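You operate a simulated robot arm through the tools that you are given. There is no shell and no other tool. Be economical: measure what you need, move in short steps, check, and stop when the job is done.

You run a simulated robot arm. Do the job below in one go: nothing can be reset, and whatever is moved stays where it is left.

TASK
Put things in order on the window end of the marble counter. At the end: the purple bag clip stands on top of the rimmed teal cup; the round green brush stands where the silver bowl stood; the silver bowl stands where the grey olives can stood; the grey olives can stands where the purple bag clip stood; whatever was shut is shut again. Leave all else as you found it, and nothing knocked over.

Only the result counts: the job must be done as asked and must still hold three seconds after the hand-in. Knocking over, shifting, dropping, spilling or breaking anything else fails it.

THE ROBOT
A 7-joint arm with a two-finger parallel gripper, fixed in place. Base frame: the origin is at the foot of the arm, x ahead of it, y to its left, z up; the work surface is at about z = 0. Lengths are in mm, angles in degrees, forces in N, time in s.
With the tool pointing down near the work surface it reaches from about 240 to 620 mm from the base axis. Its first joint turns from -66.0 to 66.0 degrees. Payload 2.6 kg.
The TCP is the grasp point between the finger pads, 30 mm short of the fingertips. In the tool frame z runs along the fingers and y along their closing line. Largest opening 94 mm; finger width 28, thickness 10; the body of the gripper, 50 by 96 mm, starts 55 mm behind the TCP.
Orientation is told as [roll, pitch, yaw] about the base's x, y, z axes, in that order, counted from this pose: with the fingers straight down and closing along the base's y, the tool's x points along the base's -x, its y along +y and its z along -z.

THE INTERFACE
- The arm moves only by the tool arm_command. Its argument "series" is a list of rows, each an object of numbers (a shift or turn left out is 0, a gripper value left out holds the last): "x", "y", "z": the shift along the tool's x, y, z in cm; "rx", "ry", "rz": the turn, a rotation vector about the tool's x, y, z in degrees. In form: [{"x": .., "y": .., "z": .., "rx": .., "ry": .., "rz": ..}, ...]. A call has 1 to 12 rows; each row is the pose to reach, as a shift and turn from the pose commanded when the call began, along the tool's axes at that moment. "grip" is the closure, from 0 (fully open) to 1 (shut), set as the call begins (left out, the last holds). Rows are played at 5 a second. More than 50 mm and 8.6 degrees between two rows, or a gripper value outside its range, and nothing of the call is played. Where a pose cannot be reached the arm comes as near as it can. A force on the tool above 40 N (or 10 N above the force at the start of the call, whichever is more), or a blocked arm, ends the call early, and 0.2 s more pass. The fingers move at their own pace (about 72 mm/s each) and stop on an object; they squeeze with about 28 N. The grip force told is the motor's: it shows also when the fingers shut on nothing. Time passes only in rows, and 0.2 s behind the last, so rows that repeat a pose let the fingers close. It gives the time, the measured TCP pose, the force on the tool (base axes), the opening and the grip force at its end, in the units of the frame above (readings bear some noise), with the torque about the TCP (base axes, N m) and any sound that the robot's microphone picked up.
- Cameras (640 x 400 px; columns grow to the right, rows downward): "scene" is fixed at [21.4, 446, 565.7]; the picture's right is [-0.72, -0.69, 0.00], its down [-0.48, 0.50, -0.73] and it looks along [0.50, -0.52, -0.69] (base axes); focal length 316 px, centre (320, 200). "wrist" rides on the gripper at [76, 14, -103] in the tool frame; the picture's right is [-0.18, 0.98, 0.00], its down [-0.75, -0.14, -0.64] and it looks along [-0.63, -0.12, 0.77] (tool axes); focal length 243 px, centre (320, 200). There is no depth. A picture from a camera that has moved, and an enlarged one, comes with that camera's place and axes in the base frame and with its lens. The place of the scene camera against the robot may be out by one fixed shift of up to 25 mm in any direction.
- camera(camera): a new picture of that camera. The clock stands still meanwhile.
- enlarge(camera, box): a new picture of the part [left, top, right, bottom] of that camera's present view, enlarged. The clock stands still meanwhile.
- hand_in(): hands the job in; it is judged then, once.

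Go step by step. Nothing tells you positions but the pictures and the camera data: compare them with the known pose of the tool, close in by small moves and look again before you grip or let go. The budget is 120 turns and 68 pictures, counting those below and the enlarged ones. Unless the task says otherwise, let go and move clear before handing in, and close with one line.

The tools are called after "Request:" as name(argument=value, ...) on one line, values as JSON. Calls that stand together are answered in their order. arm_command: Moves the arm, as the interface text tells. Its arguments: {"type":"object","properties":{"series":{"type":"array"},"grip":{"type":"number"}},"required":["series"]} The other tools are called the same way: camera (camera) takes a picture; enlarge (camera, box) takes an enlarged picture of a part of a camera's view; hand_in () hands the job in.

At the start:

```text
t: 0.0
tool_pos: [377.5, 221.0, 315.9]
orientation: [0.0, 0.0, 0.0]
wrist_force: [0.5, -0.2, 0.5]
wrist_torque: [0.02, 0.01, 0.01]
grip_width: 93.8
finger_force: 0.0
```

scene: 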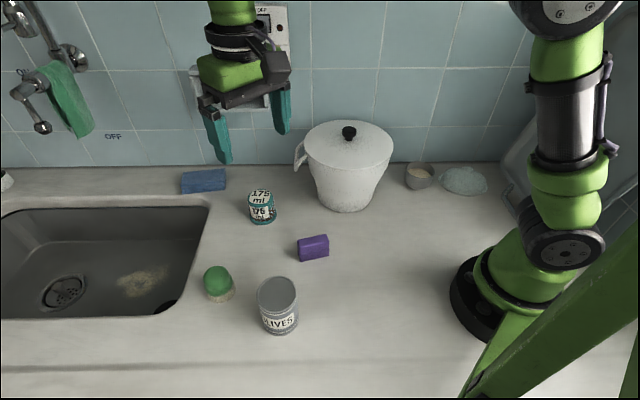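
wrist: 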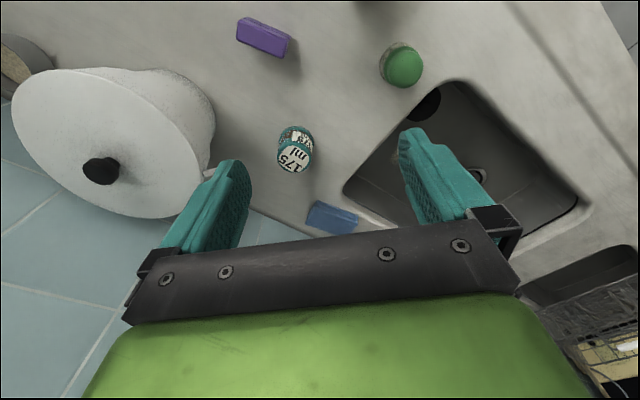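

I see a lidded white pot, a teal cup, a purple clip, a green brush, an olives can, a blue sponge and a small grey bowl. I'll enlarge to identify them.

Request:
enlarge(camera="scene", box=[380, 110, 540, 210])

Request:
enlarge(camera="scene", box=[170, 160, 346, 340])

Request:
enlarge(camera="wrist", box=[220, 0, 460, 240])

```text
4.00 times, centred on (460, 160) of scene
camera zoom: at [21.4, 446.0, 565.7], right [-0.72, -0.69, 0.0], down [-0.48, 0.5, -0.73], along [0.5, -0.52, -0.69], focal length 1262 px, centre (-240, 360)
```

zoom: 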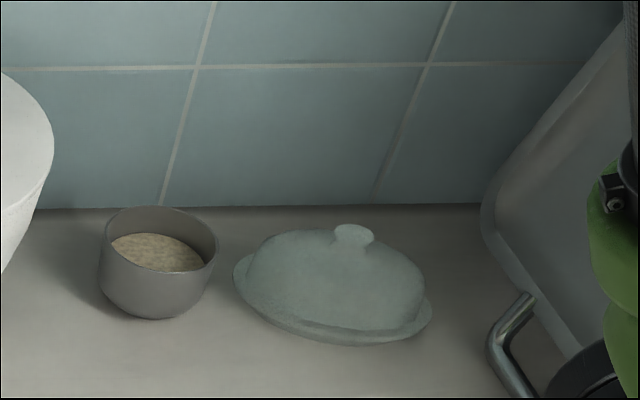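

```text
2.22 times, centred on (258, 250) of scene
camera zoom: at [21.4, 446.0, 565.7], right [-0.72, -0.69, 0.0], down [-0.48, 0.5, -0.73], along [0.5, -0.52, -0.69], focal length 701 px, centre (458, 89)
```

zoom: 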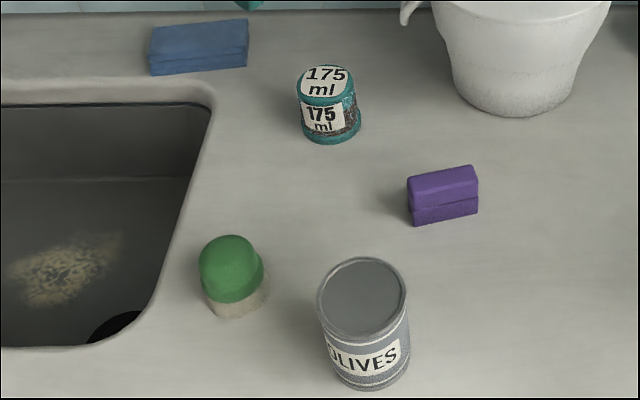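

```text
1.67 times, centred on (340, 120) of wrist
camera zoom: at [300.3, 235.7, 419.1], right [0.18, 0.98, 0.0], down [0.75, -0.14, 0.64], along [0.63, -0.12, -0.77], focal length 404 px, centre (287, 333)
```

zoom: 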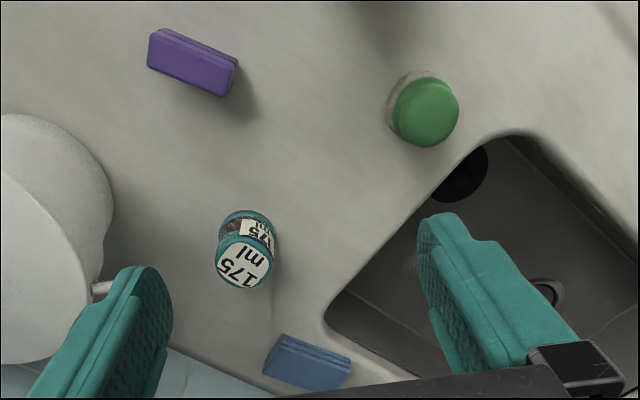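

Rough positions: clip (329,150), cup (497,152), brush (394,334), can (~260,305), grey bowl (~283,-205), pot (~400,-45). Next I'll swing over to check the bowl and the surroundings.

Request:
arm_command(series=[{"y": -4.6, "x": 1}, {"y": -9.2, "x": 2}, {"y": -13.8, "x": 3}, {"y": -18.4, "x": 4}, {"y": -23, "x": 5}, {"y": -27.6, "x": 6}, {"y": -32.2, "x": 7}, {"y": -36.5, "x": 8}])

Request:
camera(camera="wrist")

Request:
camera(camera="scene")

```text
t: 1.8
tool_pos: [299.2, -146.4, 316.0]
orientation: [0.0, -0.1, 0.0]
wrist_force: [0.0, 0.1, -0.5]
wrist_torque: [0.0, -0.03, -0.02]
grip_width: 94.2
finger_force: 0.0
```

```text
62 pictures are left
camera wrist: at [221.8, -131.0, 419.1], right [0.18, 0.98, 0.0], down [0.75, -0.14, 0.64], along [0.63, -0.12, -0.77], focal length 243 px, centre (320, 200)
```

wrist: 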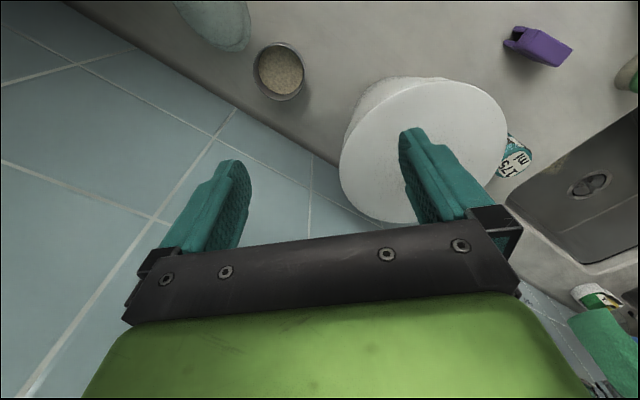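

```text
61 pictures are left
```

scene: 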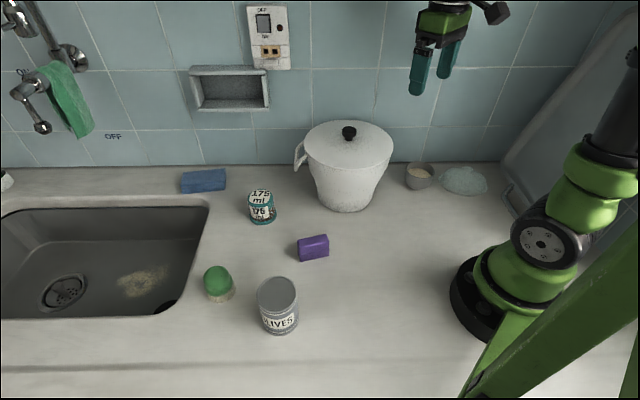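

The wall runs diagonally behind. The bowl is about 90 mm off it. I'll check its look, as "silver bowl" must be this one or one hidden in the pot.

Request:
enlarge(camera="wrist", box=[200, 10, 360, 130])

Request:
enlarge(camera="scene", box=[280, 110, 440, 220])

```text
3.33 times, centred on (280, 70) of wrist
camera zoom: at [221.8, -131.0, 419.1], right [0.18, 0.98, 0.0], down [0.75, -0.14, 0.64], along [0.63, -0.12, -0.77], focal length 809 px, centre (453, 633)
```

zoom: 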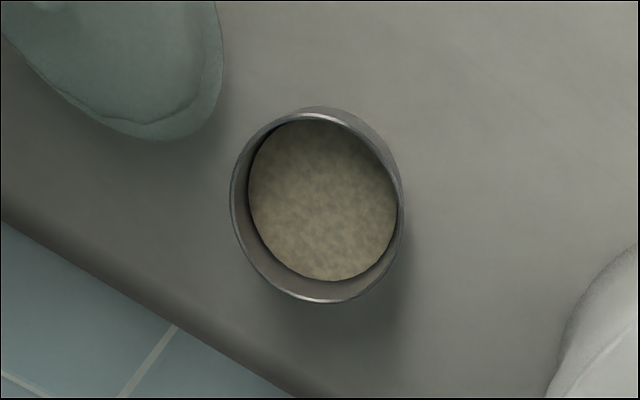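

```text
3.64 times, centred on (360, 165) of scene
camera zoom: at [21.4, 446.0, 565.7], right [-0.72, -0.69, 0.0], down [-0.48, 0.5, -0.73], along [0.5, -0.52, -0.69], focal length 1147 px, centre (174, 327)
```

zoom: 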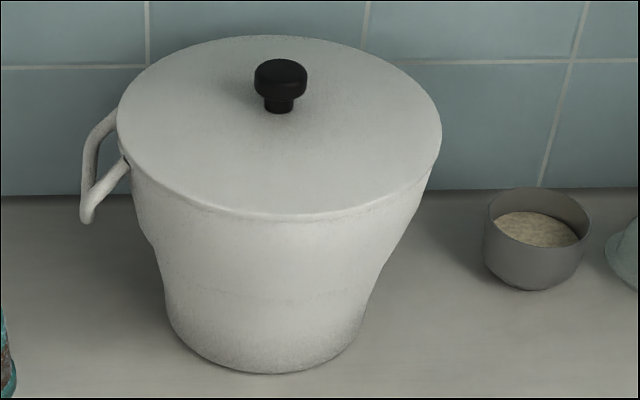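

The metallic rim confirms this is the silver bowl (about (289,-201), ø75), so nothing needs opening. Order: clip → cup, can → clip's place, bowl → can's place, brush → bowl's place. Next I'll hover near the clip.

Request:
arm_command(series=[{"y": 4.9}, {"y": 9.8}, {"y": 14.7}, {"y": 19.6}, {"y": 24.5}, {"y": 29.4, "x": -0.5}, {"y": 29.4, "x": -0.5, "z": 4.9}, {"y": 29.4, "x": -0.5, "z": 9.6}])

Request:
camera(camera="wrist")

```text
t: 3.6
tool_pos: [303.9, 150.1, 219.8]
orientation: [0.0, 0.0, 0.1]
wrist_force: [0.4, 0.2, -0.2]
wrist_torque: [0.02, -0.01, -0.01]
grip_width: 93.9
finger_force: 0.0
```

```text
58 pictures are left
camera wrist: at [226.0, 164.1, 323.2], right [0.18, 0.98, 0.0], down [0.75, -0.14, 0.64], along [0.63, -0.12, -0.77], focal length 243 px, centre (320, 200)
```

wrist: 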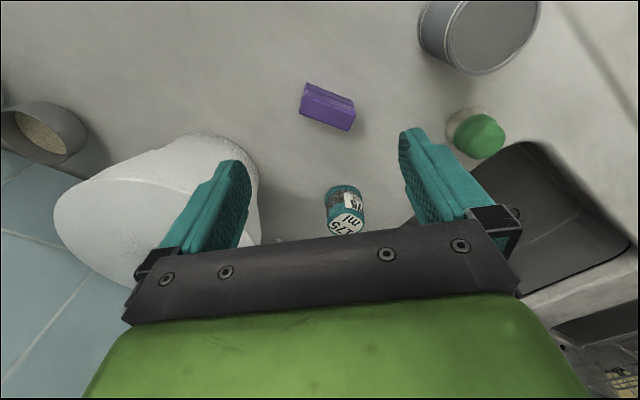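

Request:
enlarge(camera="wrist", box=[270, 60, 400, 250])

Request:
enlarge(camera="wrist", box=[390, 0, 560, 170])

Request:
enlarge(camera="scene", box=[235, 170, 345, 270])

```text
2.11 times, centred on (335, 155) of wrist
camera zoom: at [226.0, 164.1, 323.2], right [0.18, 0.98, 0.0], down [0.75, -0.14, 0.64], along [0.63, -0.12, -0.77], focal length 511 px, centre (288, 295)
```

zoom: 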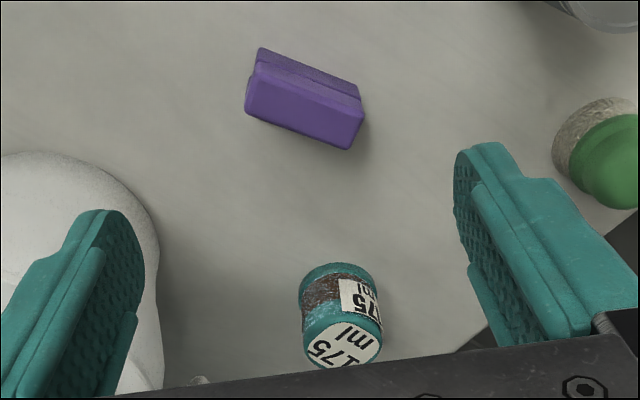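

```text
2.35 times, centred on (475, 85) of wrist
camera zoom: at [226.0, 164.1, 323.2], right [0.18, 0.98, 0.0], down [0.75, -0.14, 0.64], along [0.63, -0.12, -0.77], focal length 571 px, centre (-45, 471)
```

zoom: 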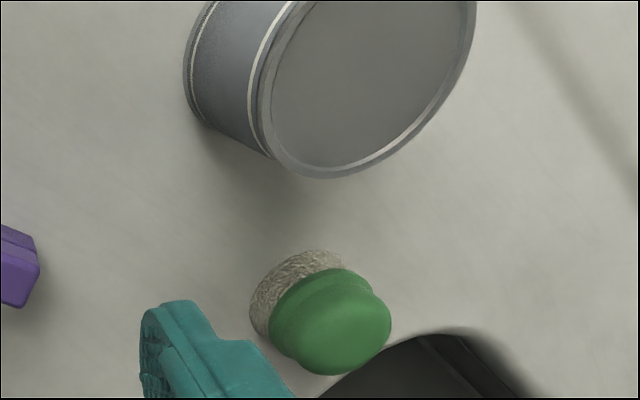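

```text
4.00 times, centred on (290, 220) of scene
camera zoom: at [21.4, 446.0, 565.7], right [-0.72, -0.69, 0.0], down [-0.48, 0.5, -0.73], along [0.5, -0.52, -0.69], focal length 1262 px, centre (440, 120)
```

zoom: 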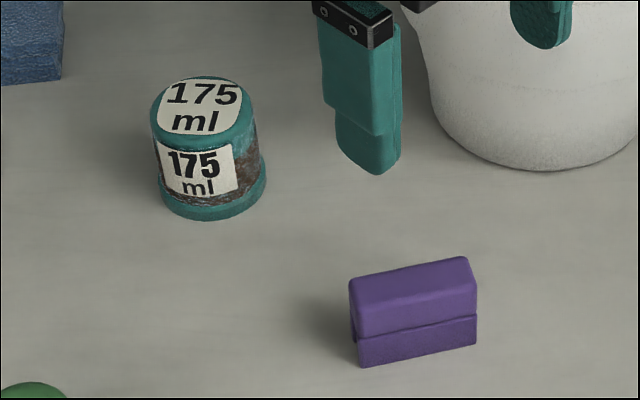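

The clip is at about (331,153), 63×26 mm, 35 high, with its long axis 31° from y. The cup stands upside down, its top at about (496,155,59). I'll turn to yaw 59 to grip the clip across its width and come down above it.

Request:
arm_command(series=[{"x": -0.4, "z": 1.2, "rz": -8.4}, {"x": -0.8, "z": 2.4, "rz": -16.8}, {"x": -1.2, "z": 3.6, "rz": -25.2}, {"x": -1.6, "z": 4.8, "rz": -33.6}, {"x": -2, "z": 6, "rz": -42}, {"x": -2.4, "y": 0.2, "z": 7.5, "rz": -50.4}, {"x": -2.7, "y": 0.35, "z": 9, "rz": -59}, {"x": -2.7, "y": 0.35, "z": 11, "rz": -59}])

Request:
camera(camera="wrist")

Request:
enlarge(camera="scene", box=[235, 150, 395, 290])

```text
t: 5.4
tool_pos: [329.4, 152.2, 110.4]
orientation: [0.1, 0.1, 59.1]
wrist_force: [0.4, -0.3, -0.5]
wrist_torque: [0.0, -0.04, -0.04]
grip_width: 94.0
finger_force: 0.2
```

```text
54 pictures are left
camera wrist: at [277.5, 95.0, 212.8], right [-0.75, 0.66, 0.0], down [0.51, 0.57, 0.64], along [0.43, 0.48, -0.77], focal length 243 px, centre (320, 200)
```

wrist: 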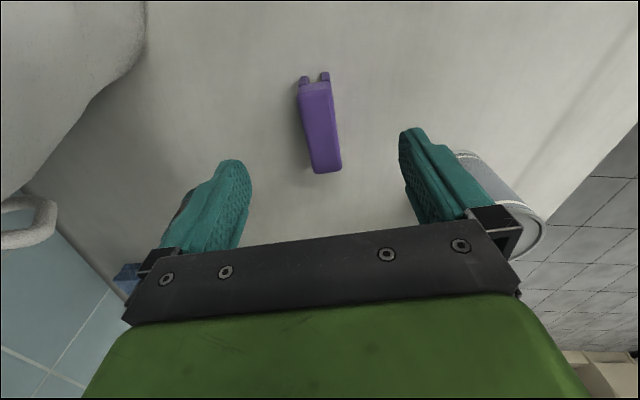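

```text
2.86 times, centred on (315, 220) of scene
camera zoom: at [21.4, 446.0, 565.7], right [-0.72, -0.69, 0.0], down [-0.48, 0.5, -0.73], along [0.5, -0.52, -0.69], focal length 901 px, centre (334, 143)
```

zoom: 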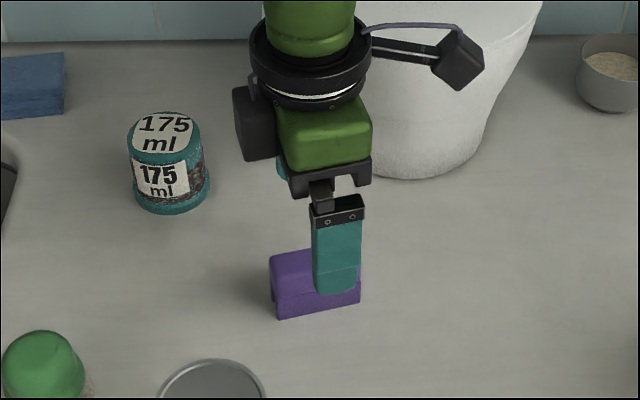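

The clip is centred between the fingers. I'll go down to z≈35 and grip.

Request:
arm_command(series=[{"x": -0.3, "z": 2}, {"x": -0.3, "z": 4}, {"x": -0.3, "z": 6}, {"x": -0.3, "z": 7.5}], grip=0)

Request:
arm_command(series=[{}, {}, {}, {}, {}], grip=1)

Request:
enlarge(camera="scene", box=[265, 190, 365, 280])

```text
t: 6.4
tool_pos: [330.0, 156.5, 34.2]
orientation: [0.0, 0.1, 59.0]
wrist_force: [0.4, 0.2, -0.5]
wrist_torque: [-0.01, -0.02, -0.03]
grip_width: 94.1
finger_force: 0.1
```

```text
t: 7.6
tool_pos: [330.4, 155.4, 34.4]
orientation: [-0.1, 0.1, 59.0]
wrist_force: [-0.1, -0.7, -0.3]
wrist_torque: [0.0, 0.0, -0.03]
grip_width: 27.2
finger_force: 27.7
```

```text
4.44 times, centred on (315, 235) of scene
camera zoom: at [21.4, 446.0, 565.7], right [-0.72, -0.69, 0.0], down [-0.48, 0.5, -0.73], along [0.5, -0.52, -0.69], focal length 1402 px, centre (342, 44)
```

zoom: 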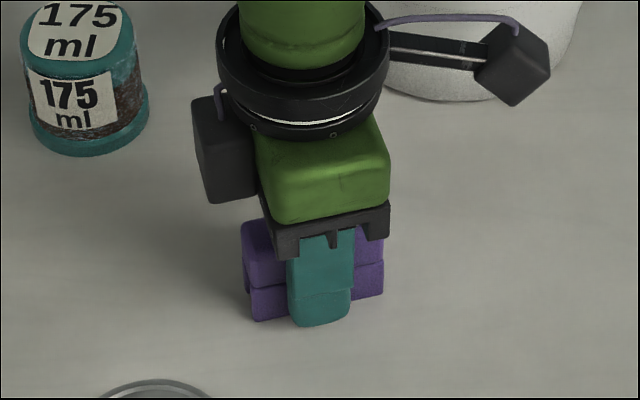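

Clip held (27 mm). I'll lift and carry it over the cup.

Request:
arm_command(series=[{"z": -3}, {"z": -7}, {"z": -11.5}, {"x": -2.1, "y": -3.5, "z": -11.5}, {"x": -4.2, "y": -7.1, "z": -11.5}, {"x": -6.4, "y": -10.7, "z": -11.5}, {"x": -8.5, "y": -14.2, "z": -11.5}, {"x": -8.5, "y": -14.2, "z": -11.5}])

Request:
camera(camera="wrist")

Request:
enlarge(camera="scene", box=[190, 110, 350, 250])

```text
t: 9.4
tool_pos: [498.2, 157.0, 150.4]
orientation: [0.0, 0.0, 59.1]
wrist_force: [0.5, -0.8, -0.9]
wrist_torque: [-0.01, -0.02, 0.0]
grip_width: 27.3
finger_force: 27.9
```

```text
51 pictures are left
camera wrist: at [445.5, 99.1, 252.7], right [-0.75, 0.66, 0.0], down [0.51, 0.57, 0.64], along [0.43, 0.48, -0.77], focal length 243 px, centre (320, 200)
```

wrist: 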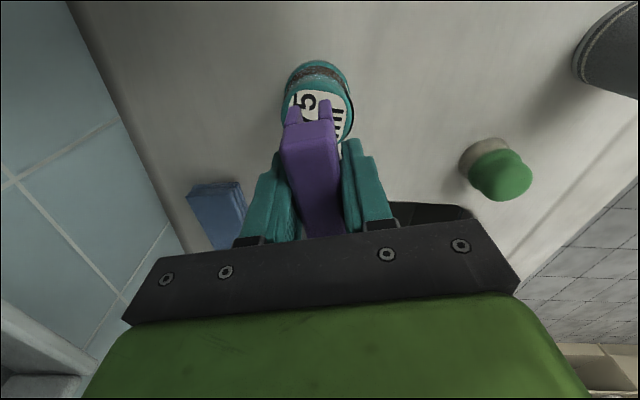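

```text
2.86 times, centred on (270, 180) of scene
camera zoom: at [21.4, 446.0, 565.7], right [-0.72, -0.69, 0.0], down [-0.48, 0.5, -0.73], along [0.5, -0.52, -0.69], focal length 901 px, centre (463, 257)
```

zoom: 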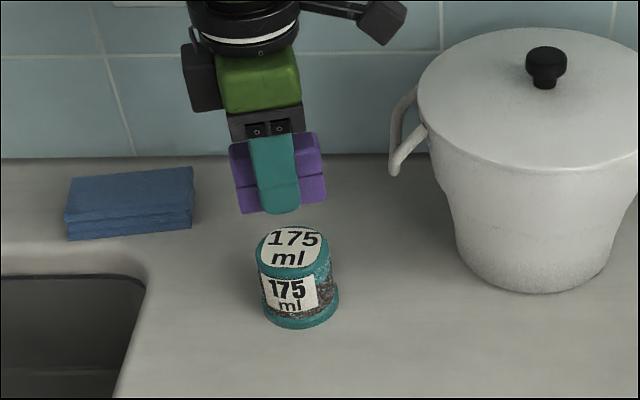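

The cup is right below, top about z 59. I'll descend close and check.

Request:
arm_command(series=[{"x": 0.15, "z": 1.5}, {"x": 0.15, "z": 3}, {"x": 0.15, "z": 4.5}, {"x": 0.15, "z": 4.5}])

Request:
enlarge(camera="scene", box=[220, 150, 300, 230])

Request:
enlarge(camera="wrist", box=[250, 20, 400, 140])

```text
t: 10.4
tool_pos: [495.6, 155.0, 106.1]
orientation: [0.0, 0.0, 58.9]
wrist_force: [-0.2, -0.2, -0.4]
wrist_torque: [0.0, 0.02, -0.03]
grip_width: 27.5
finger_force: 28.1
```

```text
5.00 times, centred on (260, 190) of scene
camera zoom: at [21.4, 446.0, 565.7], right [-0.72, -0.69, 0.0], down [-0.48, 0.5, -0.73], along [0.5, -0.52, -0.69], focal length 1578 px, centre (620, 250)
```

zoom: 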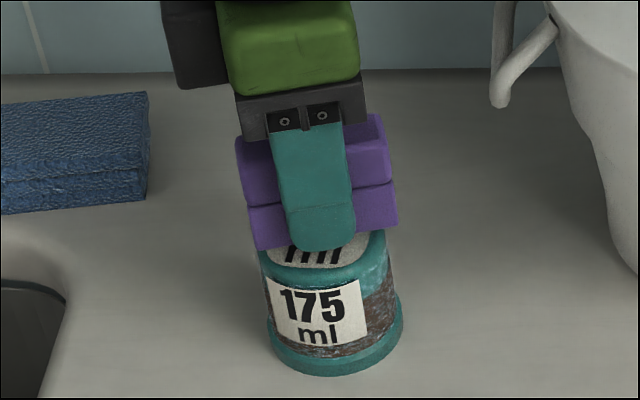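

```text
3.33 times, centred on (325, 80) of wrist
camera zoom: at [443.0, 97.1, 208.9], right [-0.75, 0.66, 0.0], down [0.51, 0.57, 0.64], along [0.43, 0.48, -0.77], focal length 809 px, centre (303, 600)
```

zoom: 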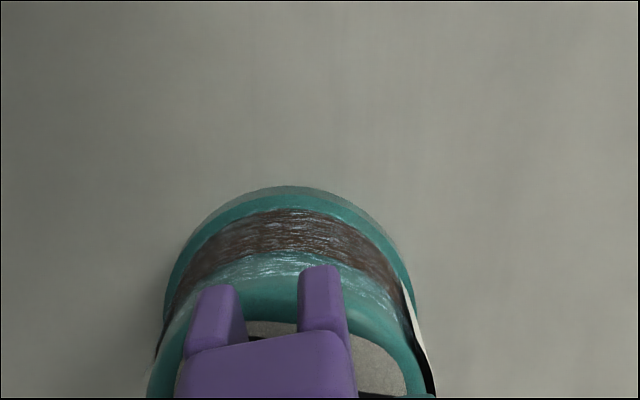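

Well aligned. I'll lower in small steps until contact.

Request:
arm_command(series=[{"z": 0.3}, {"z": 0.6}, {"z": 0.7}, {"z": 0.8}, {"z": 0.8}])

Request:
enlarge(camera="scene", box=[220, 150, 300, 230])

```text
t: 11.6
tool_pos: [493.8, 155.6, 96.2]
orientation: [0.0, 0.0, 59.0]
wrist_force: [0.0, 0.3, 1.7]
wrist_torque: [0.01, -0.01, 0.04]
grip_width: 27.2
finger_force: 27.9
```

```text
5.00 times, centred on (260, 190) of scene
camera zoom: at [21.4, 446.0, 565.7], right [-0.72, -0.69, 0.0], down [-0.48, 0.5, -0.73], along [0.5, -0.52, -0.69], focal length 1578 px, centre (620, 250)
```

zoom: 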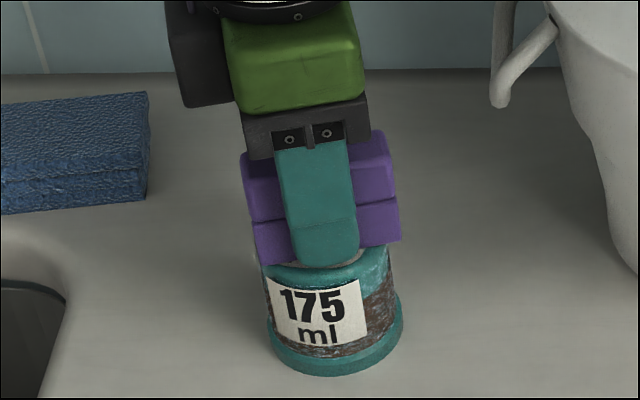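

Contact is just starting (+1.7 N). I'll press a hair more and check the force.

Request:
arm_command(series=[{"z": 0.04}, {"z": 0.04}])

```text
t: 12.2
tool_pos: [495.0, 154.9, 96.4]
orientation: [0.0, 0.0, 59.0]
wrist_force: [-2.1, -0.1, 4.3]
wrist_torque: [-0.01, 0.04, -0.02]
grip_width: 27.2
finger_force: 28.0
```

Contact. I'll open gently to about 50 mm, then rise.

Request:
arm_command(series=[{}, {}, {}], grip=0.47)

Request:
arm_command(series=[{"z": -1}, {"z": -2.5}, {"z": -5}, {"z": -9}, {"z": -12}])

Request:
enlarge(camera="scene", box=[220, 150, 300, 230])

```text
t: 13.0
tool_pos: [494.7, 154.5, 94.8]
orientation: [0.0, 0.0, 59.0]
wrist_force: [-0.3, 1.1, -0.2]
wrist_torque: [0.03, 0.01, 0.01]
grip_width: 49.7
finger_force: 0.0
```

```text
t: 14.2
tool_pos: [494.6, 154.2, 213.6]
orientation: [0.0, 0.0, 59.0]
wrist_force: [0.0, 0.5, 0.1]
wrist_torque: [0.01, 0.02, 0.01]
grip_width: 49.8
finger_force: 0.1
```

```text
5.00 times, centred on (260, 190) of scene
camera zoom: at [21.4, 446.0, 565.7], right [-0.72, -0.69, 0.0], down [-0.48, 0.5, -0.73], along [0.5, -0.52, -0.69], focal length 1578 px, centre (620, 250)
```

zoom: 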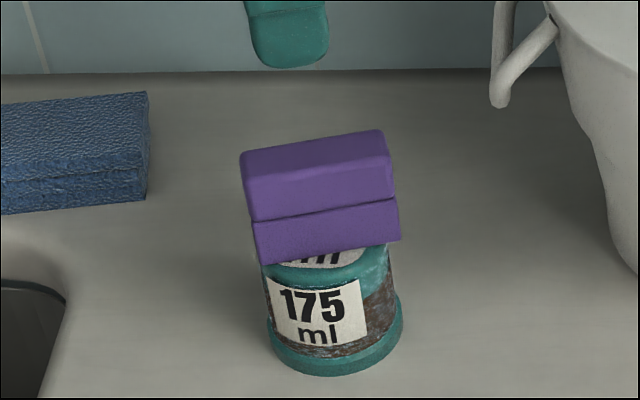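

The clip stands on the cup. Next I'll go to the olives can with the gripper fully open.

Request:
arm_command(series=[{"y": 4.5}, {"y": 9}, {"y": 13.5}, {"y": 18}, {"y": 22.5}, {"y": 27, "x": 0.35}, {"y": 27, "x": 0.35}], grip=0)

Request:
camera(camera="wrist")

Request:
enlarge(camera="scene", box=[180, 200, 340, 350])

```text
t: 15.8
tool_pos: [262.9, 293.8, 214.4]
orientation: [0.0, -0.1, 59.1]
wrist_force: [0.0, -0.6, -0.1]
wrist_torque: [-0.02, 0.03, 0.01]
grip_width: 94.0
finger_force: 0.1
```

```text
45 pictures are left
camera wrist: at [209.4, 235.9, 318.6], right [-0.75, 0.66, 0.0], down [0.51, 0.57, 0.64], along [0.43, 0.48, -0.77], focal length 243 px, centre (320, 200)
```

wrist: 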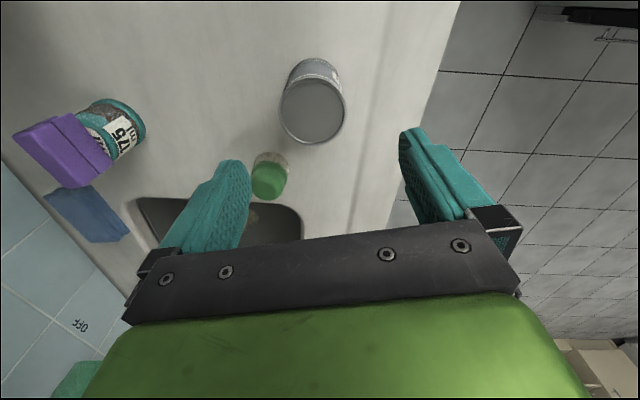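

```text
2.67 times, centred on (260, 275) of scene
camera zoom: at [21.4, 446.0, 565.7], right [-0.72, -0.69, 0.0], down [-0.48, 0.5, -0.73], along [0.5, -0.52, -0.69], focal length 841 px, centre (480, 0)
```

zoom: 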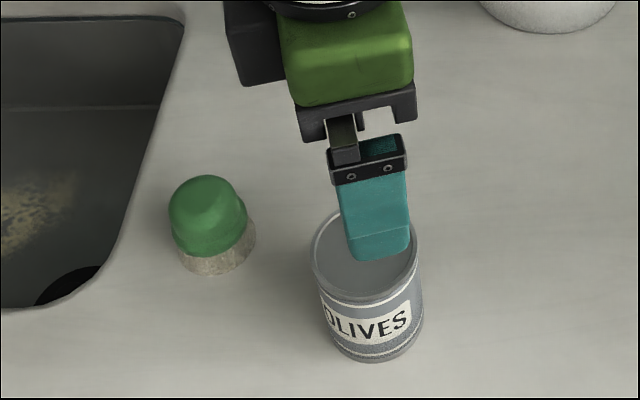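

I'll enlarge to measure the can and brush.

Request:
enlarge(camera="wrist", box=[230, 40, 390, 220])

```text
2.22 times, centred on (310, 130) of wrist
camera zoom: at [209.4, 235.9, 318.6], right [-0.75, 0.66, 0.0], down [0.51, 0.57, 0.64], along [0.43, 0.48, -0.77], focal length 539 px, centre (342, 356)
```

zoom: 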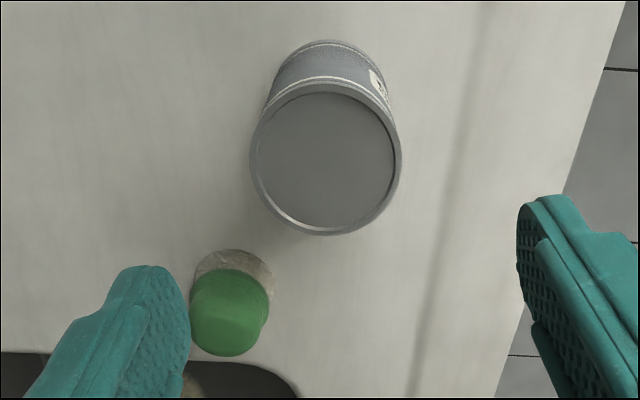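

Can at about (271.5,295), ø67, 80 high. I'll line up above it and check.

Request:
arm_command(series=[{"x": -0.5, "y": -0.7, "z": 4}, {"x": -0.5, "y": -0.7, "z": 8}, {"x": -0.5, "y": -0.7, "z": 8}])

Request:
camera(camera="wrist")

```text
t: 16.6
tool_pos: [269.7, 294.2, 135.3]
orientation: [0.0, 0.0, 59.1]
wrist_force: [0.0, -0.2, 0.1]
wrist_torque: [-0.01, 0.0, 0.02]
grip_width: 94.1
finger_force: 0.0
```

```text
42 pictures are left
camera wrist: at [217.2, 236.9, 239.1], right [-0.75, 0.66, 0.0], down [0.51, 0.57, 0.64], along [0.43, 0.48, -0.77], focal length 243 px, centre (320, 200)
```

wrist: 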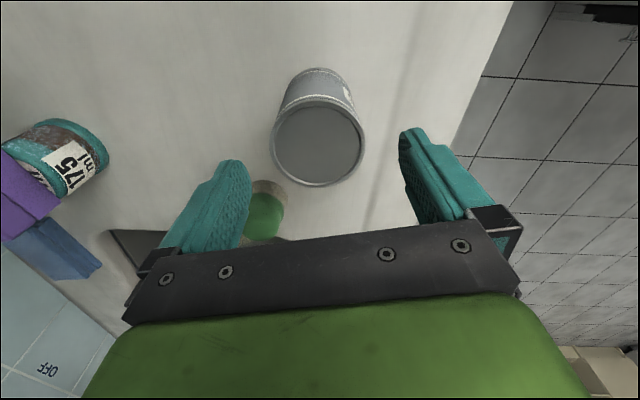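

Centre confirmed at about (272,295). I'll descend and grip.

Request:
arm_command(series=[{"x": -0.2, "y": -0.15, "z": 2.5}, {"x": -0.2, "y": -0.15, "z": 5}, {"x": -0.2, "y": -0.15, "z": 7}, {"x": -0.2, "y": -0.15, "z": 9}, {"x": -0.2, "y": -0.15, "z": 9}])

Request:
arm_command(series=[{}, {}, {}, {}], grip=1)

```text
t: 17.8
tool_pos: [274.7, 294.4, 44.8]
orientation: [0.0, 0.0, 58.9]
wrist_force: [0.0, 0.9, -0.7]
wrist_torque: [0.04, 0.01, 0.04]
grip_width: 93.9
finger_force: 0.1
```

```text
t: 18.8
tool_pos: [273.4, 293.7, 45.1]
orientation: [0.0, 0.0, 59.0]
wrist_force: [-0.3, -0.2, 0.2]
wrist_torque: [0.03, 0.01, 0.0]
grip_width: 63.8
finger_force: 27.5
```

Can held (64 mm). I'll lift, carry to the clip's old spot (331,155), and lower.

Request:
arm_command(series=[{"z": -2}, {"z": -6}, {"x": 2.2, "y": -3, "z": -6}, {"x": 4.5, "y": -6.1, "z": -6}, {"x": 6.7, "y": -9.2, "z": -6}, {"x": 8.98, "y": -12.24, "z": -6}, {"x": 8.98, "y": -12.24, "z": -6}, {"x": 8.98, "y": -12.24, "z": -3}, {"x": 8.98, "y": -12.24, "z": -1}, {"x": 8.98, "y": -12.24, "z": -0.4}, {"x": 8.98, "y": -12.24, "z": -0.4}])

Request:
camera(camera="scene")

Request:
camera(camera="wrist")

```text
t: 21.2
tool_pos: [332.1, 151.1, 50.1]
orientation: [0.0, 0.0, 59.0]
wrist_force: [-0.7, -0.5, -2.8]
wrist_torque: [-0.02, 0.0, 0.03]
grip_width: 64.0
finger_force: 27.8
```

```text
41 pictures are left
```

scene: 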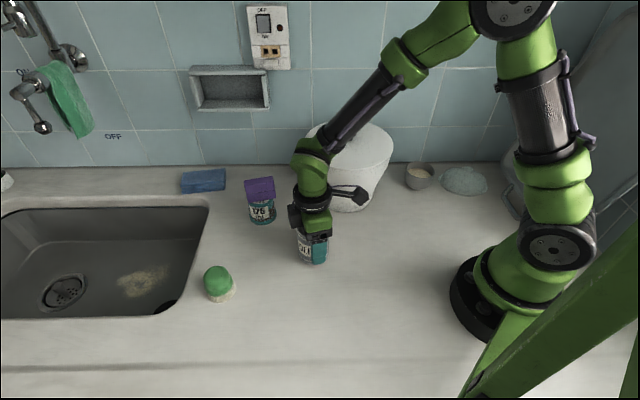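

```text
40 pictures are left
camera wrist: at [278.6, 93.3, 153.2], right [-0.75, 0.66, 0.0], down [0.51, 0.57, 0.64], along [0.43, 0.48, -0.77], focal length 243 px, centre (320, 200)
```

wrist: 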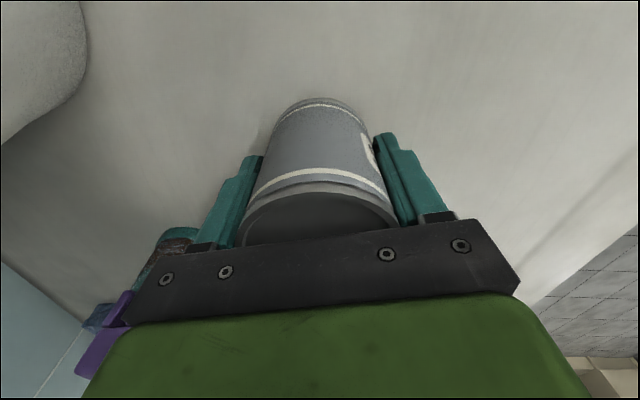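

Close. I'll nudge about 2.5 mm in +y and set down.

Request:
arm_command(series=[{"x": -0.21, "y": 0.13}, {"x": -0.21, "y": 0.13, "z": 0.2}, {"x": -0.21, "y": 0.13, "z": 0.35}, {"x": -0.21, "y": 0.13, "z": 0.42}, {"x": -0.21, "y": 0.13, "z": 0.42}])

```text
t: 22.4
tool_pos: [331.5, 154.4, 46.5]
orientation: [-0.1, 0.1, 59.0]
wrist_force: [0.1, 0.2, -1.9]
wrist_torque: [0.02, -0.02, 0.01]
grip_width: 64.0
finger_force: 28.3
```

Request:
arm_command(series=[{"z": 0.05}, {"z": 0.08}, {"z": 0.08}])

```text
t: 23.2
tool_pos: [332.7, 155.3, 45.2]
orientation: [0.0, 0.0, 58.9]
wrist_force: [-0.7, -2.2, 3.6]
wrist_torque: [-0.1, 0.24, 0.07]
grip_width: 64.2
finger_force: 27.9
```

The can is on the counter. I'll release and rise.

Request:
arm_command(series=[{}, {}, {}], grip=0)

Request:
arm_command(series=[{"z": -2}, {"z": -6}, {"z": -11}, {"z": -16}, {"z": -21}, {"z": -25}])

Request:
camera(camera="scene")

```text
t: 24.0
tool_pos: [332.6, 155.4, 44.9]
orientation: [0.0, 0.0, 59.0]
wrist_force: [0.3, 0.5, -1.0]
wrist_torque: [-0.01, -0.03, 0.01]
grip_width: 94.2
finger_force: 0.0
```

```text
t: 25.4
tool_pos: [333.6, 156.4, 296.6]
orientation: [-0.1, -0.1, 59.1]
wrist_force: [-0.6, -0.1, 0.5]
wrist_torque: [0.0, -0.04, 0.02]
grip_width: 94.1
finger_force: 0.0
```

```text
39 pictures are left
```

scene: 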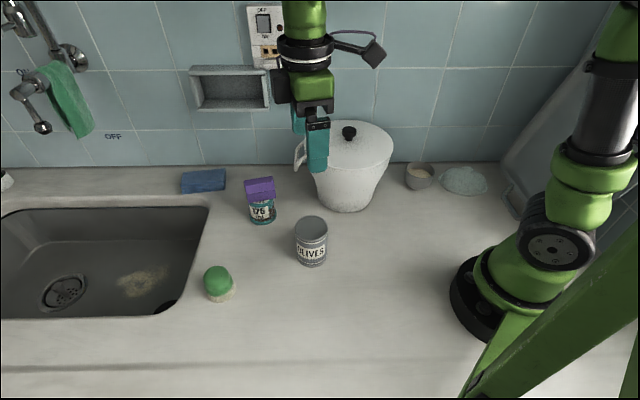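

The can stands at the clip's spot. Now over to the bowl at height, turning to yaw 47 so the fingers close perpendicular to the wall.

Request:
arm_command(series=[{"x": 4.17, "y": -1.81, "rz": 1.5}, {"x": 8.35, "y": -3.62, "rz": 3}, {"x": 12.5, "y": -5.43, "rz": 4.5}, {"x": 16.7, "y": -7.24, "rz": 6}, {"x": 20.9, "y": -9.05, "rz": 7.5}, {"x": 25, "y": -10.9, "rz": 9}, {"x": 29.2, "y": -12.7, "rz": 10.5}, {"x": 33.4, "y": -14.5, "rz": 12}, {"x": 33.4, "y": -14.5, "z": 4, "rz": 12}, {"x": 33.4, "y": -14.5, "z": 8, "rz": 12}, {"x": 33.4, "y": -14.5, "z": 8, "rz": 12}])

Request:
camera(camera="wrist")

Request:
enlarge(camera="scene", box=[370, 100, 510, 210])

```text
t: 27.8
tool_pos: [283.6, -203.2, 215.6]
orientation: [-0.1, 0.0, 47.0]
wrist_force: [-0.1, -0.4, 1.0]
wrist_torque: [-0.01, -0.01, 0.03]
grip_width: 94.0
finger_force: 0.2
```

```text
38 pictures are left
camera wrist: at [220.0, -249.9, 318.7], right [-0.59, 0.81, 0.0], down [0.62, 0.45, 0.64], along [0.52, 0.38, -0.77], focal length 243 px, centre (320, 200)
```

wrist: 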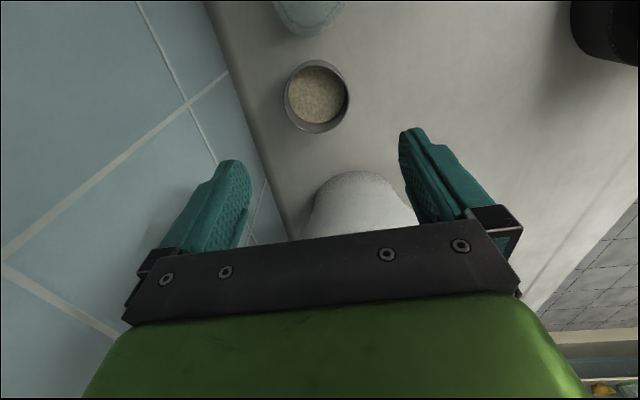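

```text
3.64 times, centred on (440, 155) of scene
camera zoom: at [21.4, 446.0, 565.7], right [-0.72, -0.69, 0.0], down [-0.48, 0.5, -0.73], along [0.5, -0.52, -0.69], focal length 1147 px, centre (-116, 364)
```

zoom: 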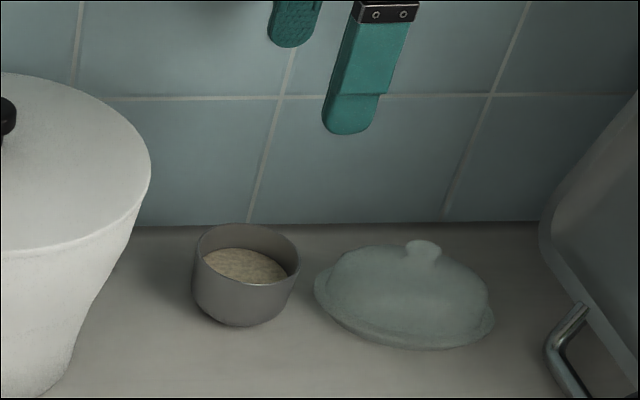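

The bowl is at about (291,-203), rim ø74 at z≈40. I'll centre and come down to z≈110 for a check.

Request:
arm_command(series=[{"x": -0.5, "y": -0.55, "z": 3.5}, {"x": -0.5, "y": -0.55, "z": 7}, {"x": -0.5, "y": -0.55, "z": 10.5}, {"x": -0.5, "y": -0.55, "z": 10.5}])

Request:
camera(camera="wrist")

Request:
enlarge(camera="scene", box=[370, 100, 510, 210])

```text
t: 28.8
tool_pos: [293.6, -205.8, 112.2]
orientation: [0.0, 0.0, 47.0]
wrist_force: [-0.1, 0.0, 0.0]
wrist_torque: [-0.04, -0.01, 0.0]
grip_width: 94.2
finger_force: 0.1
```

```text
36 pictures are left
camera wrist: at [230.7, -251.8, 216.2], right [-0.59, 0.8, 0.0], down [0.62, 0.46, 0.64], along [0.52, 0.38, -0.77], focal length 243 px, centre (320, 200)
```

wrist: 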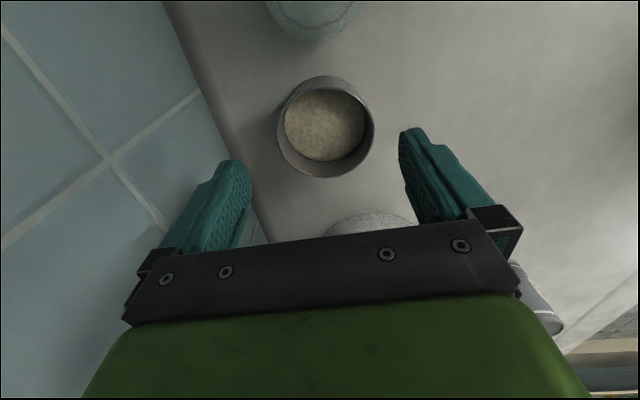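

```text
3.64 times, centred on (440, 155) of scene
camera zoom: at [21.4, 446.0, 565.7], right [-0.72, -0.69, 0.0], down [-0.48, 0.5, -0.73], along [0.5, -0.52, -0.69], focal length 1147 px, centre (-116, 364)
```

zoom: 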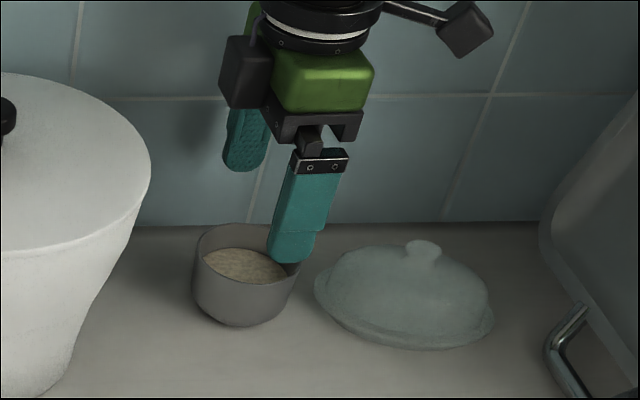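

The bowl sits about 3 mm off centre in both tool axes. I'll correct and descend to z≈34.

Request:
arm_command(series=[{"x": -0.25, "y": 0.3, "z": 1}, {"x": -0.25, "y": 0.3, "z": 3}, {"x": -0.25, "y": 0.3, "z": 5}, {"x": -0.25, "y": 0.3, "z": 6.5}, {"x": -0.25, "y": 0.3, "z": 7.6}, {"x": -0.25, "y": 0.3, "z": 7.6}])

Request:
camera(camera="wrist")

Request:
enlarge(camera="scene", box=[370, 100, 510, 210])

```text
t: 30.2
tool_pos: [290.1, -200.0, 35.8]
orientation: [0.0, 0.0, 46.9]
wrist_force: [-0.5, 0.4, -0.2]
wrist_torque: [0.04, 0.0, -0.02]
grip_width: 93.8
finger_force: 0.0
```

```text
34 pictures are left
camera wrist: at [227.6, -247.0, 139.2], right [-0.59, 0.8, 0.0], down [0.62, 0.45, 0.64], along [0.52, 0.38, -0.77], focal length 243 px, centre (320, 200)
```

wrist: 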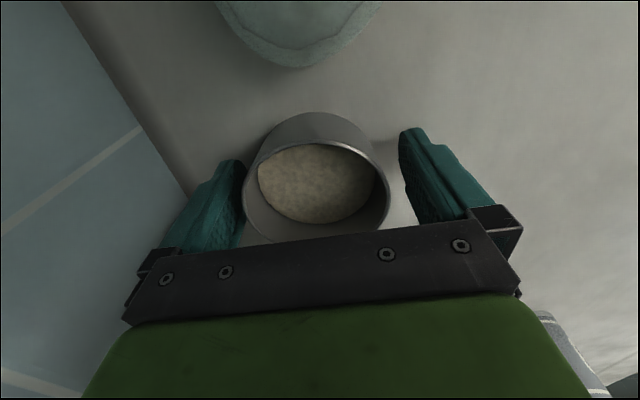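

```text
3.64 times, centred on (440, 155) of scene
camera zoom: at [21.4, 446.0, 565.7], right [-0.72, -0.69, 0.0], down [-0.48, 0.5, -0.73], along [0.5, -0.52, -0.69], focal length 1147 px, centre (-116, 364)
```

zoom: 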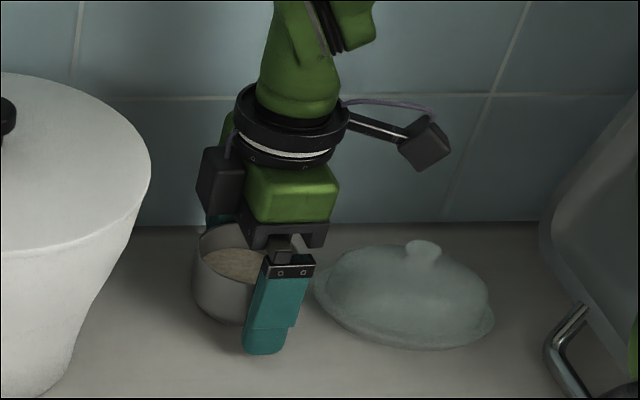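

The bowl is centred between the fingers; I'll shift 3 mm along tool x and grip.

Request:
arm_command(series=[{"x": 0.3}, {"x": 0.3}])

Request:
arm_command(series=[{}, {}, {}, {}], grip=1)

Request:
camera(camera="wrist")

```text
t: 30.8
tool_pos: [288.4, -203.0, 35.7]
orientation: [-0.1, 0.0, 46.9]
wrist_force: [0.4, -0.2, -0.2]
wrist_torque: [0.01, 0.01, -0.01]
grip_width: 94.0
finger_force: 0.1
```

```text
t: 31.8
tool_pos: [288.7, -203.5, 36.8]
orientation: [0.0, 0.0, 47.1]
wrist_force: [0.4, -0.8, 0.7]
wrist_torque: [0.03, -0.02, -0.02]
grip_width: 70.8
finger_force: 27.9
```

```text
32 pictures are left
camera wrist: at [225.6, -249.6, 138.9], right [-0.59, 0.8, 0.0], down [0.62, 0.46, 0.64], along [0.52, 0.38, -0.77], focal length 243 px, centre (320, 200)
```

wrist: 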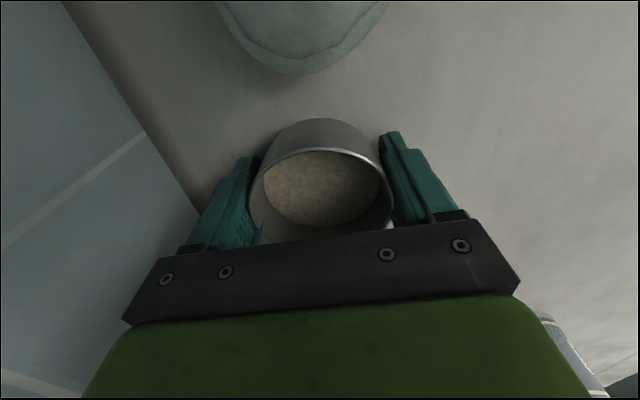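

Bowl held (71 mm). I'll lift straight up slowly, keeping it level.

Request:
arm_command(series=[{"z": -0.5}, {"z": -1.5}, {"z": -3}, {"z": -5}, {"z": -7.5}, {"z": -10}, {"z": -12.5}, {"z": -15}, {"z": -17.5}, {"z": -19.5}, {"z": -20.5}, {"z": -20.5}])

Request:
camera(camera="wrist")

```text
t: 34.4
tool_pos: [290.4, -206.1, 240.0]
orientation: [0.0, 0.0, 47.0]
wrist_force: [-0.6, 0.4, -1.9]
wrist_torque: [0.01, 0.05, -0.03]
grip_width: 70.9
finger_force: 27.9
```

```text
31 pictures are left
camera wrist: at [227.4, -252.3, 343.3], right [-0.59, 0.8, 0.0], down [0.62, 0.46, 0.64], along [0.52, 0.38, -0.77], focal length 243 px, centre (320, 200)
```

wrist: 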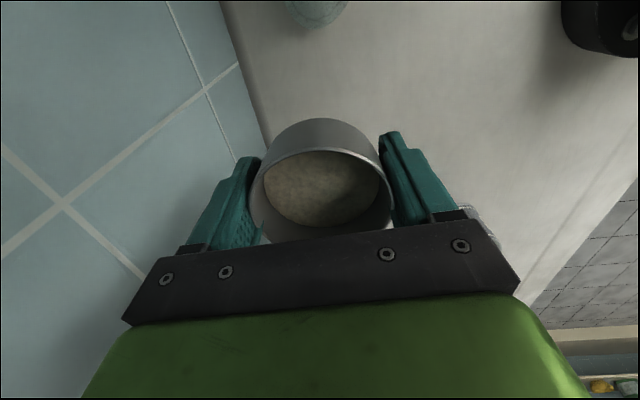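

Level and steady. First half of the traverse.

Request:
arm_command(series=[{"x": -0.6, "y": 0.6}, {"x": -1.8, "y": 1.8}, {"x": -3.6, "y": 3.6}, {"x": -5.6, "y": 5.6}, {"x": -7.7, "y": 7.7}, {"x": -9.8, "y": 9.8}, {"x": -11.9, "y": 11.9}, {"x": -14, "y": 14}, {"x": -15.8, "y": 15.8}, {"x": -17, "y": 17}, {"x": -17.6, "y": 17.6}])

Request:
arm_command(series=[{"x": -0.6, "y": 0.6}, {"x": -1.8, "y": 1.8}, {"x": -3.6, "y": 3.6}, {"x": -5.6, "y": 5.6}, {"x": -7.7, "y": 7.7}, {"x": -9.8, "y": 9.8}, {"x": -11.9, "y": 11.9}, {"x": -14, "y": 14}, {"x": -15.8, "y": 15.8}, {"x": -17, "y": 17}, {"x": -17.6, "y": 17.6}, {"x": -17.6, "y": 17.6}])

Request:
camera(camera="scene")

```text
t: 36.8
tool_pos: [278.0, 44.0, 238.8]
orientation: [0.0, 0.0, 47.0]
wrist_force: [-0.3, -0.7, -1.0]
wrist_torque: [-0.01, -0.01, -0.03]
grip_width: 70.5
finger_force: 28.0
```

```text
t: 39.4
tool_pos: [274.5, 293.3, 237.2]
orientation: [0.0, 0.0, 46.9]
wrist_force: [0.7, -0.6, -2.3]
wrist_torque: [0.0, -0.01, -0.01]
grip_width: 70.7
finger_force: 28.6
```

```text
30 pictures are left
```

scene: 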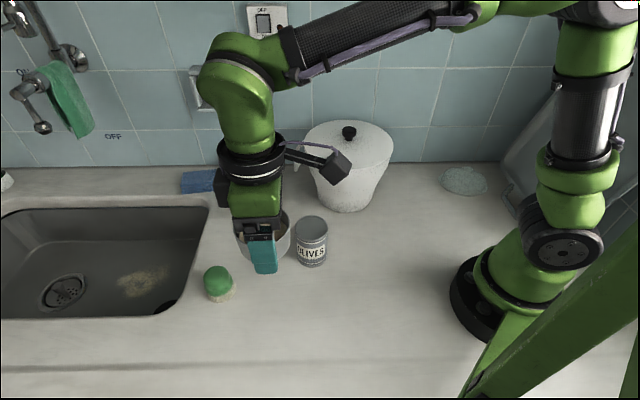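

Over the can's old place. I'll lower slowly to just above the counter.

Request:
arm_command(series=[{"z": 1}, {"z": 3}, {"z": 5.5}, {"z": 8}, {"z": 10.5}, {"z": 13}, {"z": 15.5}, {"z": 17.5}, {"z": 19}, {"z": 19.8}, {"z": 20.1}, {"z": 20.1}])

Request:
camera(camera="wrist")

Request:
enlarge(camera="scene", box=[180, 220, 360, 350])

```text
t: 42.0
tool_pos: [271.6, 291.4, 38.8]
orientation: [0.0, -0.1, 46.9]
wrist_force: [-0.4, -0.7, -1.9]
wrist_torque: [0.02, 0.01, 0.01]
grip_width: 70.9
finger_force: 28.2
```

```text
29 pictures are left
camera wrist: at [207.9, 246.2, 141.4], right [-0.59, 0.8, 0.0], down [0.62, 0.46, 0.64], along [0.52, 0.38, -0.77], focal length 243 px, centre (320, 200)
```

wrist: 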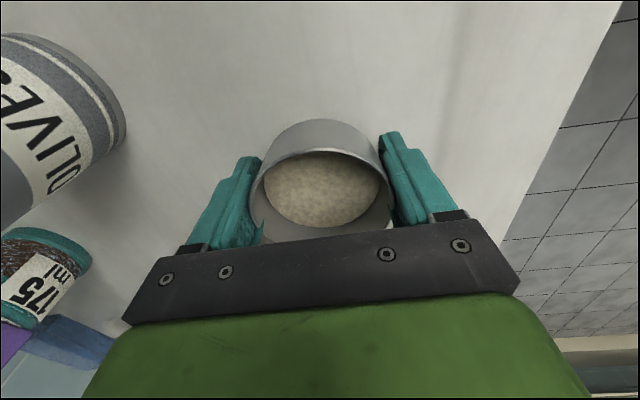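

```text
3.08 times, centred on (270, 285) of scene
camera zoom: at [21.4, 446.0, 565.7], right [-0.72, -0.69, 0.0], down [-0.48, 0.5, -0.73], along [0.5, -0.52, -0.69], focal length 971 px, centre (474, -62)
```

zoom: 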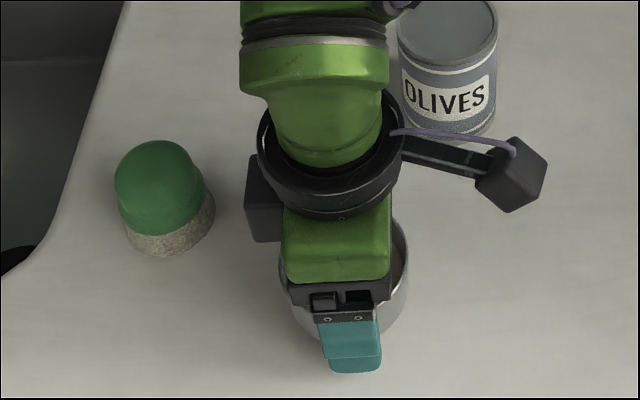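

Alignment is good. I'll lower the last few mm.

Request:
arm_command(series=[{"z": 0.15}, {"z": 0.3}, {"z": 0.38}, {"z": 0.38}])

```text
t: 43.0
tool_pos: [272.4, 293.9, 35.6]
orientation: [0.0, -0.1, 47.0]
wrist_force: [-3.8, -5.1, 16.9]
wrist_torque: [0.05, -0.03, -0.07]
grip_width: 70.6
finger_force: 28.2
```

Firm contact (17 N). I'll ease up slightly, then release.

Request:
arm_command(series=[{"z": -0.06}, {"z": -0.06}])

Request:
arm_command(series=[{}, {}, {}], grip=0)

Request:
arm_command(series=[{"z": -1}, {"z": -3}, {"z": -6}, {"z": -10}, {"z": -14}, {"z": -18}])

Request:
camera(camera="wrist")

Request:
camera(camera="scene")

```text
t: 43.6
tool_pos: [270.8, 293.0, 34.2]
orientation: [0.0, -0.2, 47.1]
wrist_force: [-0.2, 1.1, 13.7]
wrist_torque: [0.09, -0.03, -0.07]
grip_width: 70.7
finger_force: 28.1
```

```text
t: 44.4
tool_pos: [271.2, 291.6, 33.8]
orientation: [-0.1, 0.0, 46.9]
wrist_force: [-0.2, 0.0, -0.2]
wrist_torque: [-0.01, -0.01, 0.01]
grip_width: 94.1
finger_force: 0.1
```

```text
t: 45.8
tool_pos: [271.0, 291.7, 217.3]
orientation: [0.0, 0.0, 47.0]
wrist_force: [0.1, -1.3, 0.2]
wrist_torque: [0.01, -0.04, 0.01]
grip_width: 94.0
finger_force: 0.1
```

```text
27 pictures are left
camera wrist: at [207.9, 246.2, 320.6], right [-0.59, 0.8, 0.0], down [0.62, 0.46, 0.64], along [0.52, 0.38, -0.77], focal length 243 px, centre (320, 200)
```

wrist: 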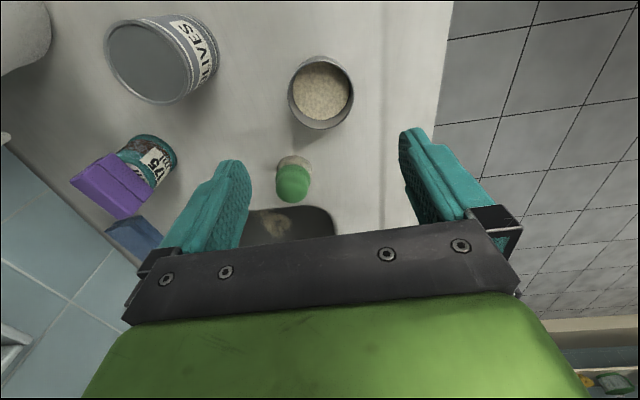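

```text
26 pictures are left
```

scene: 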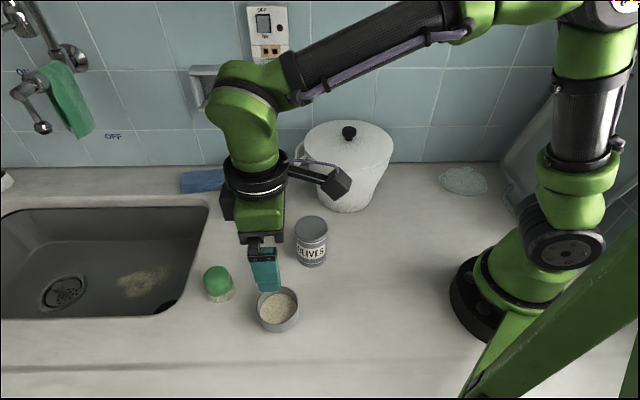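

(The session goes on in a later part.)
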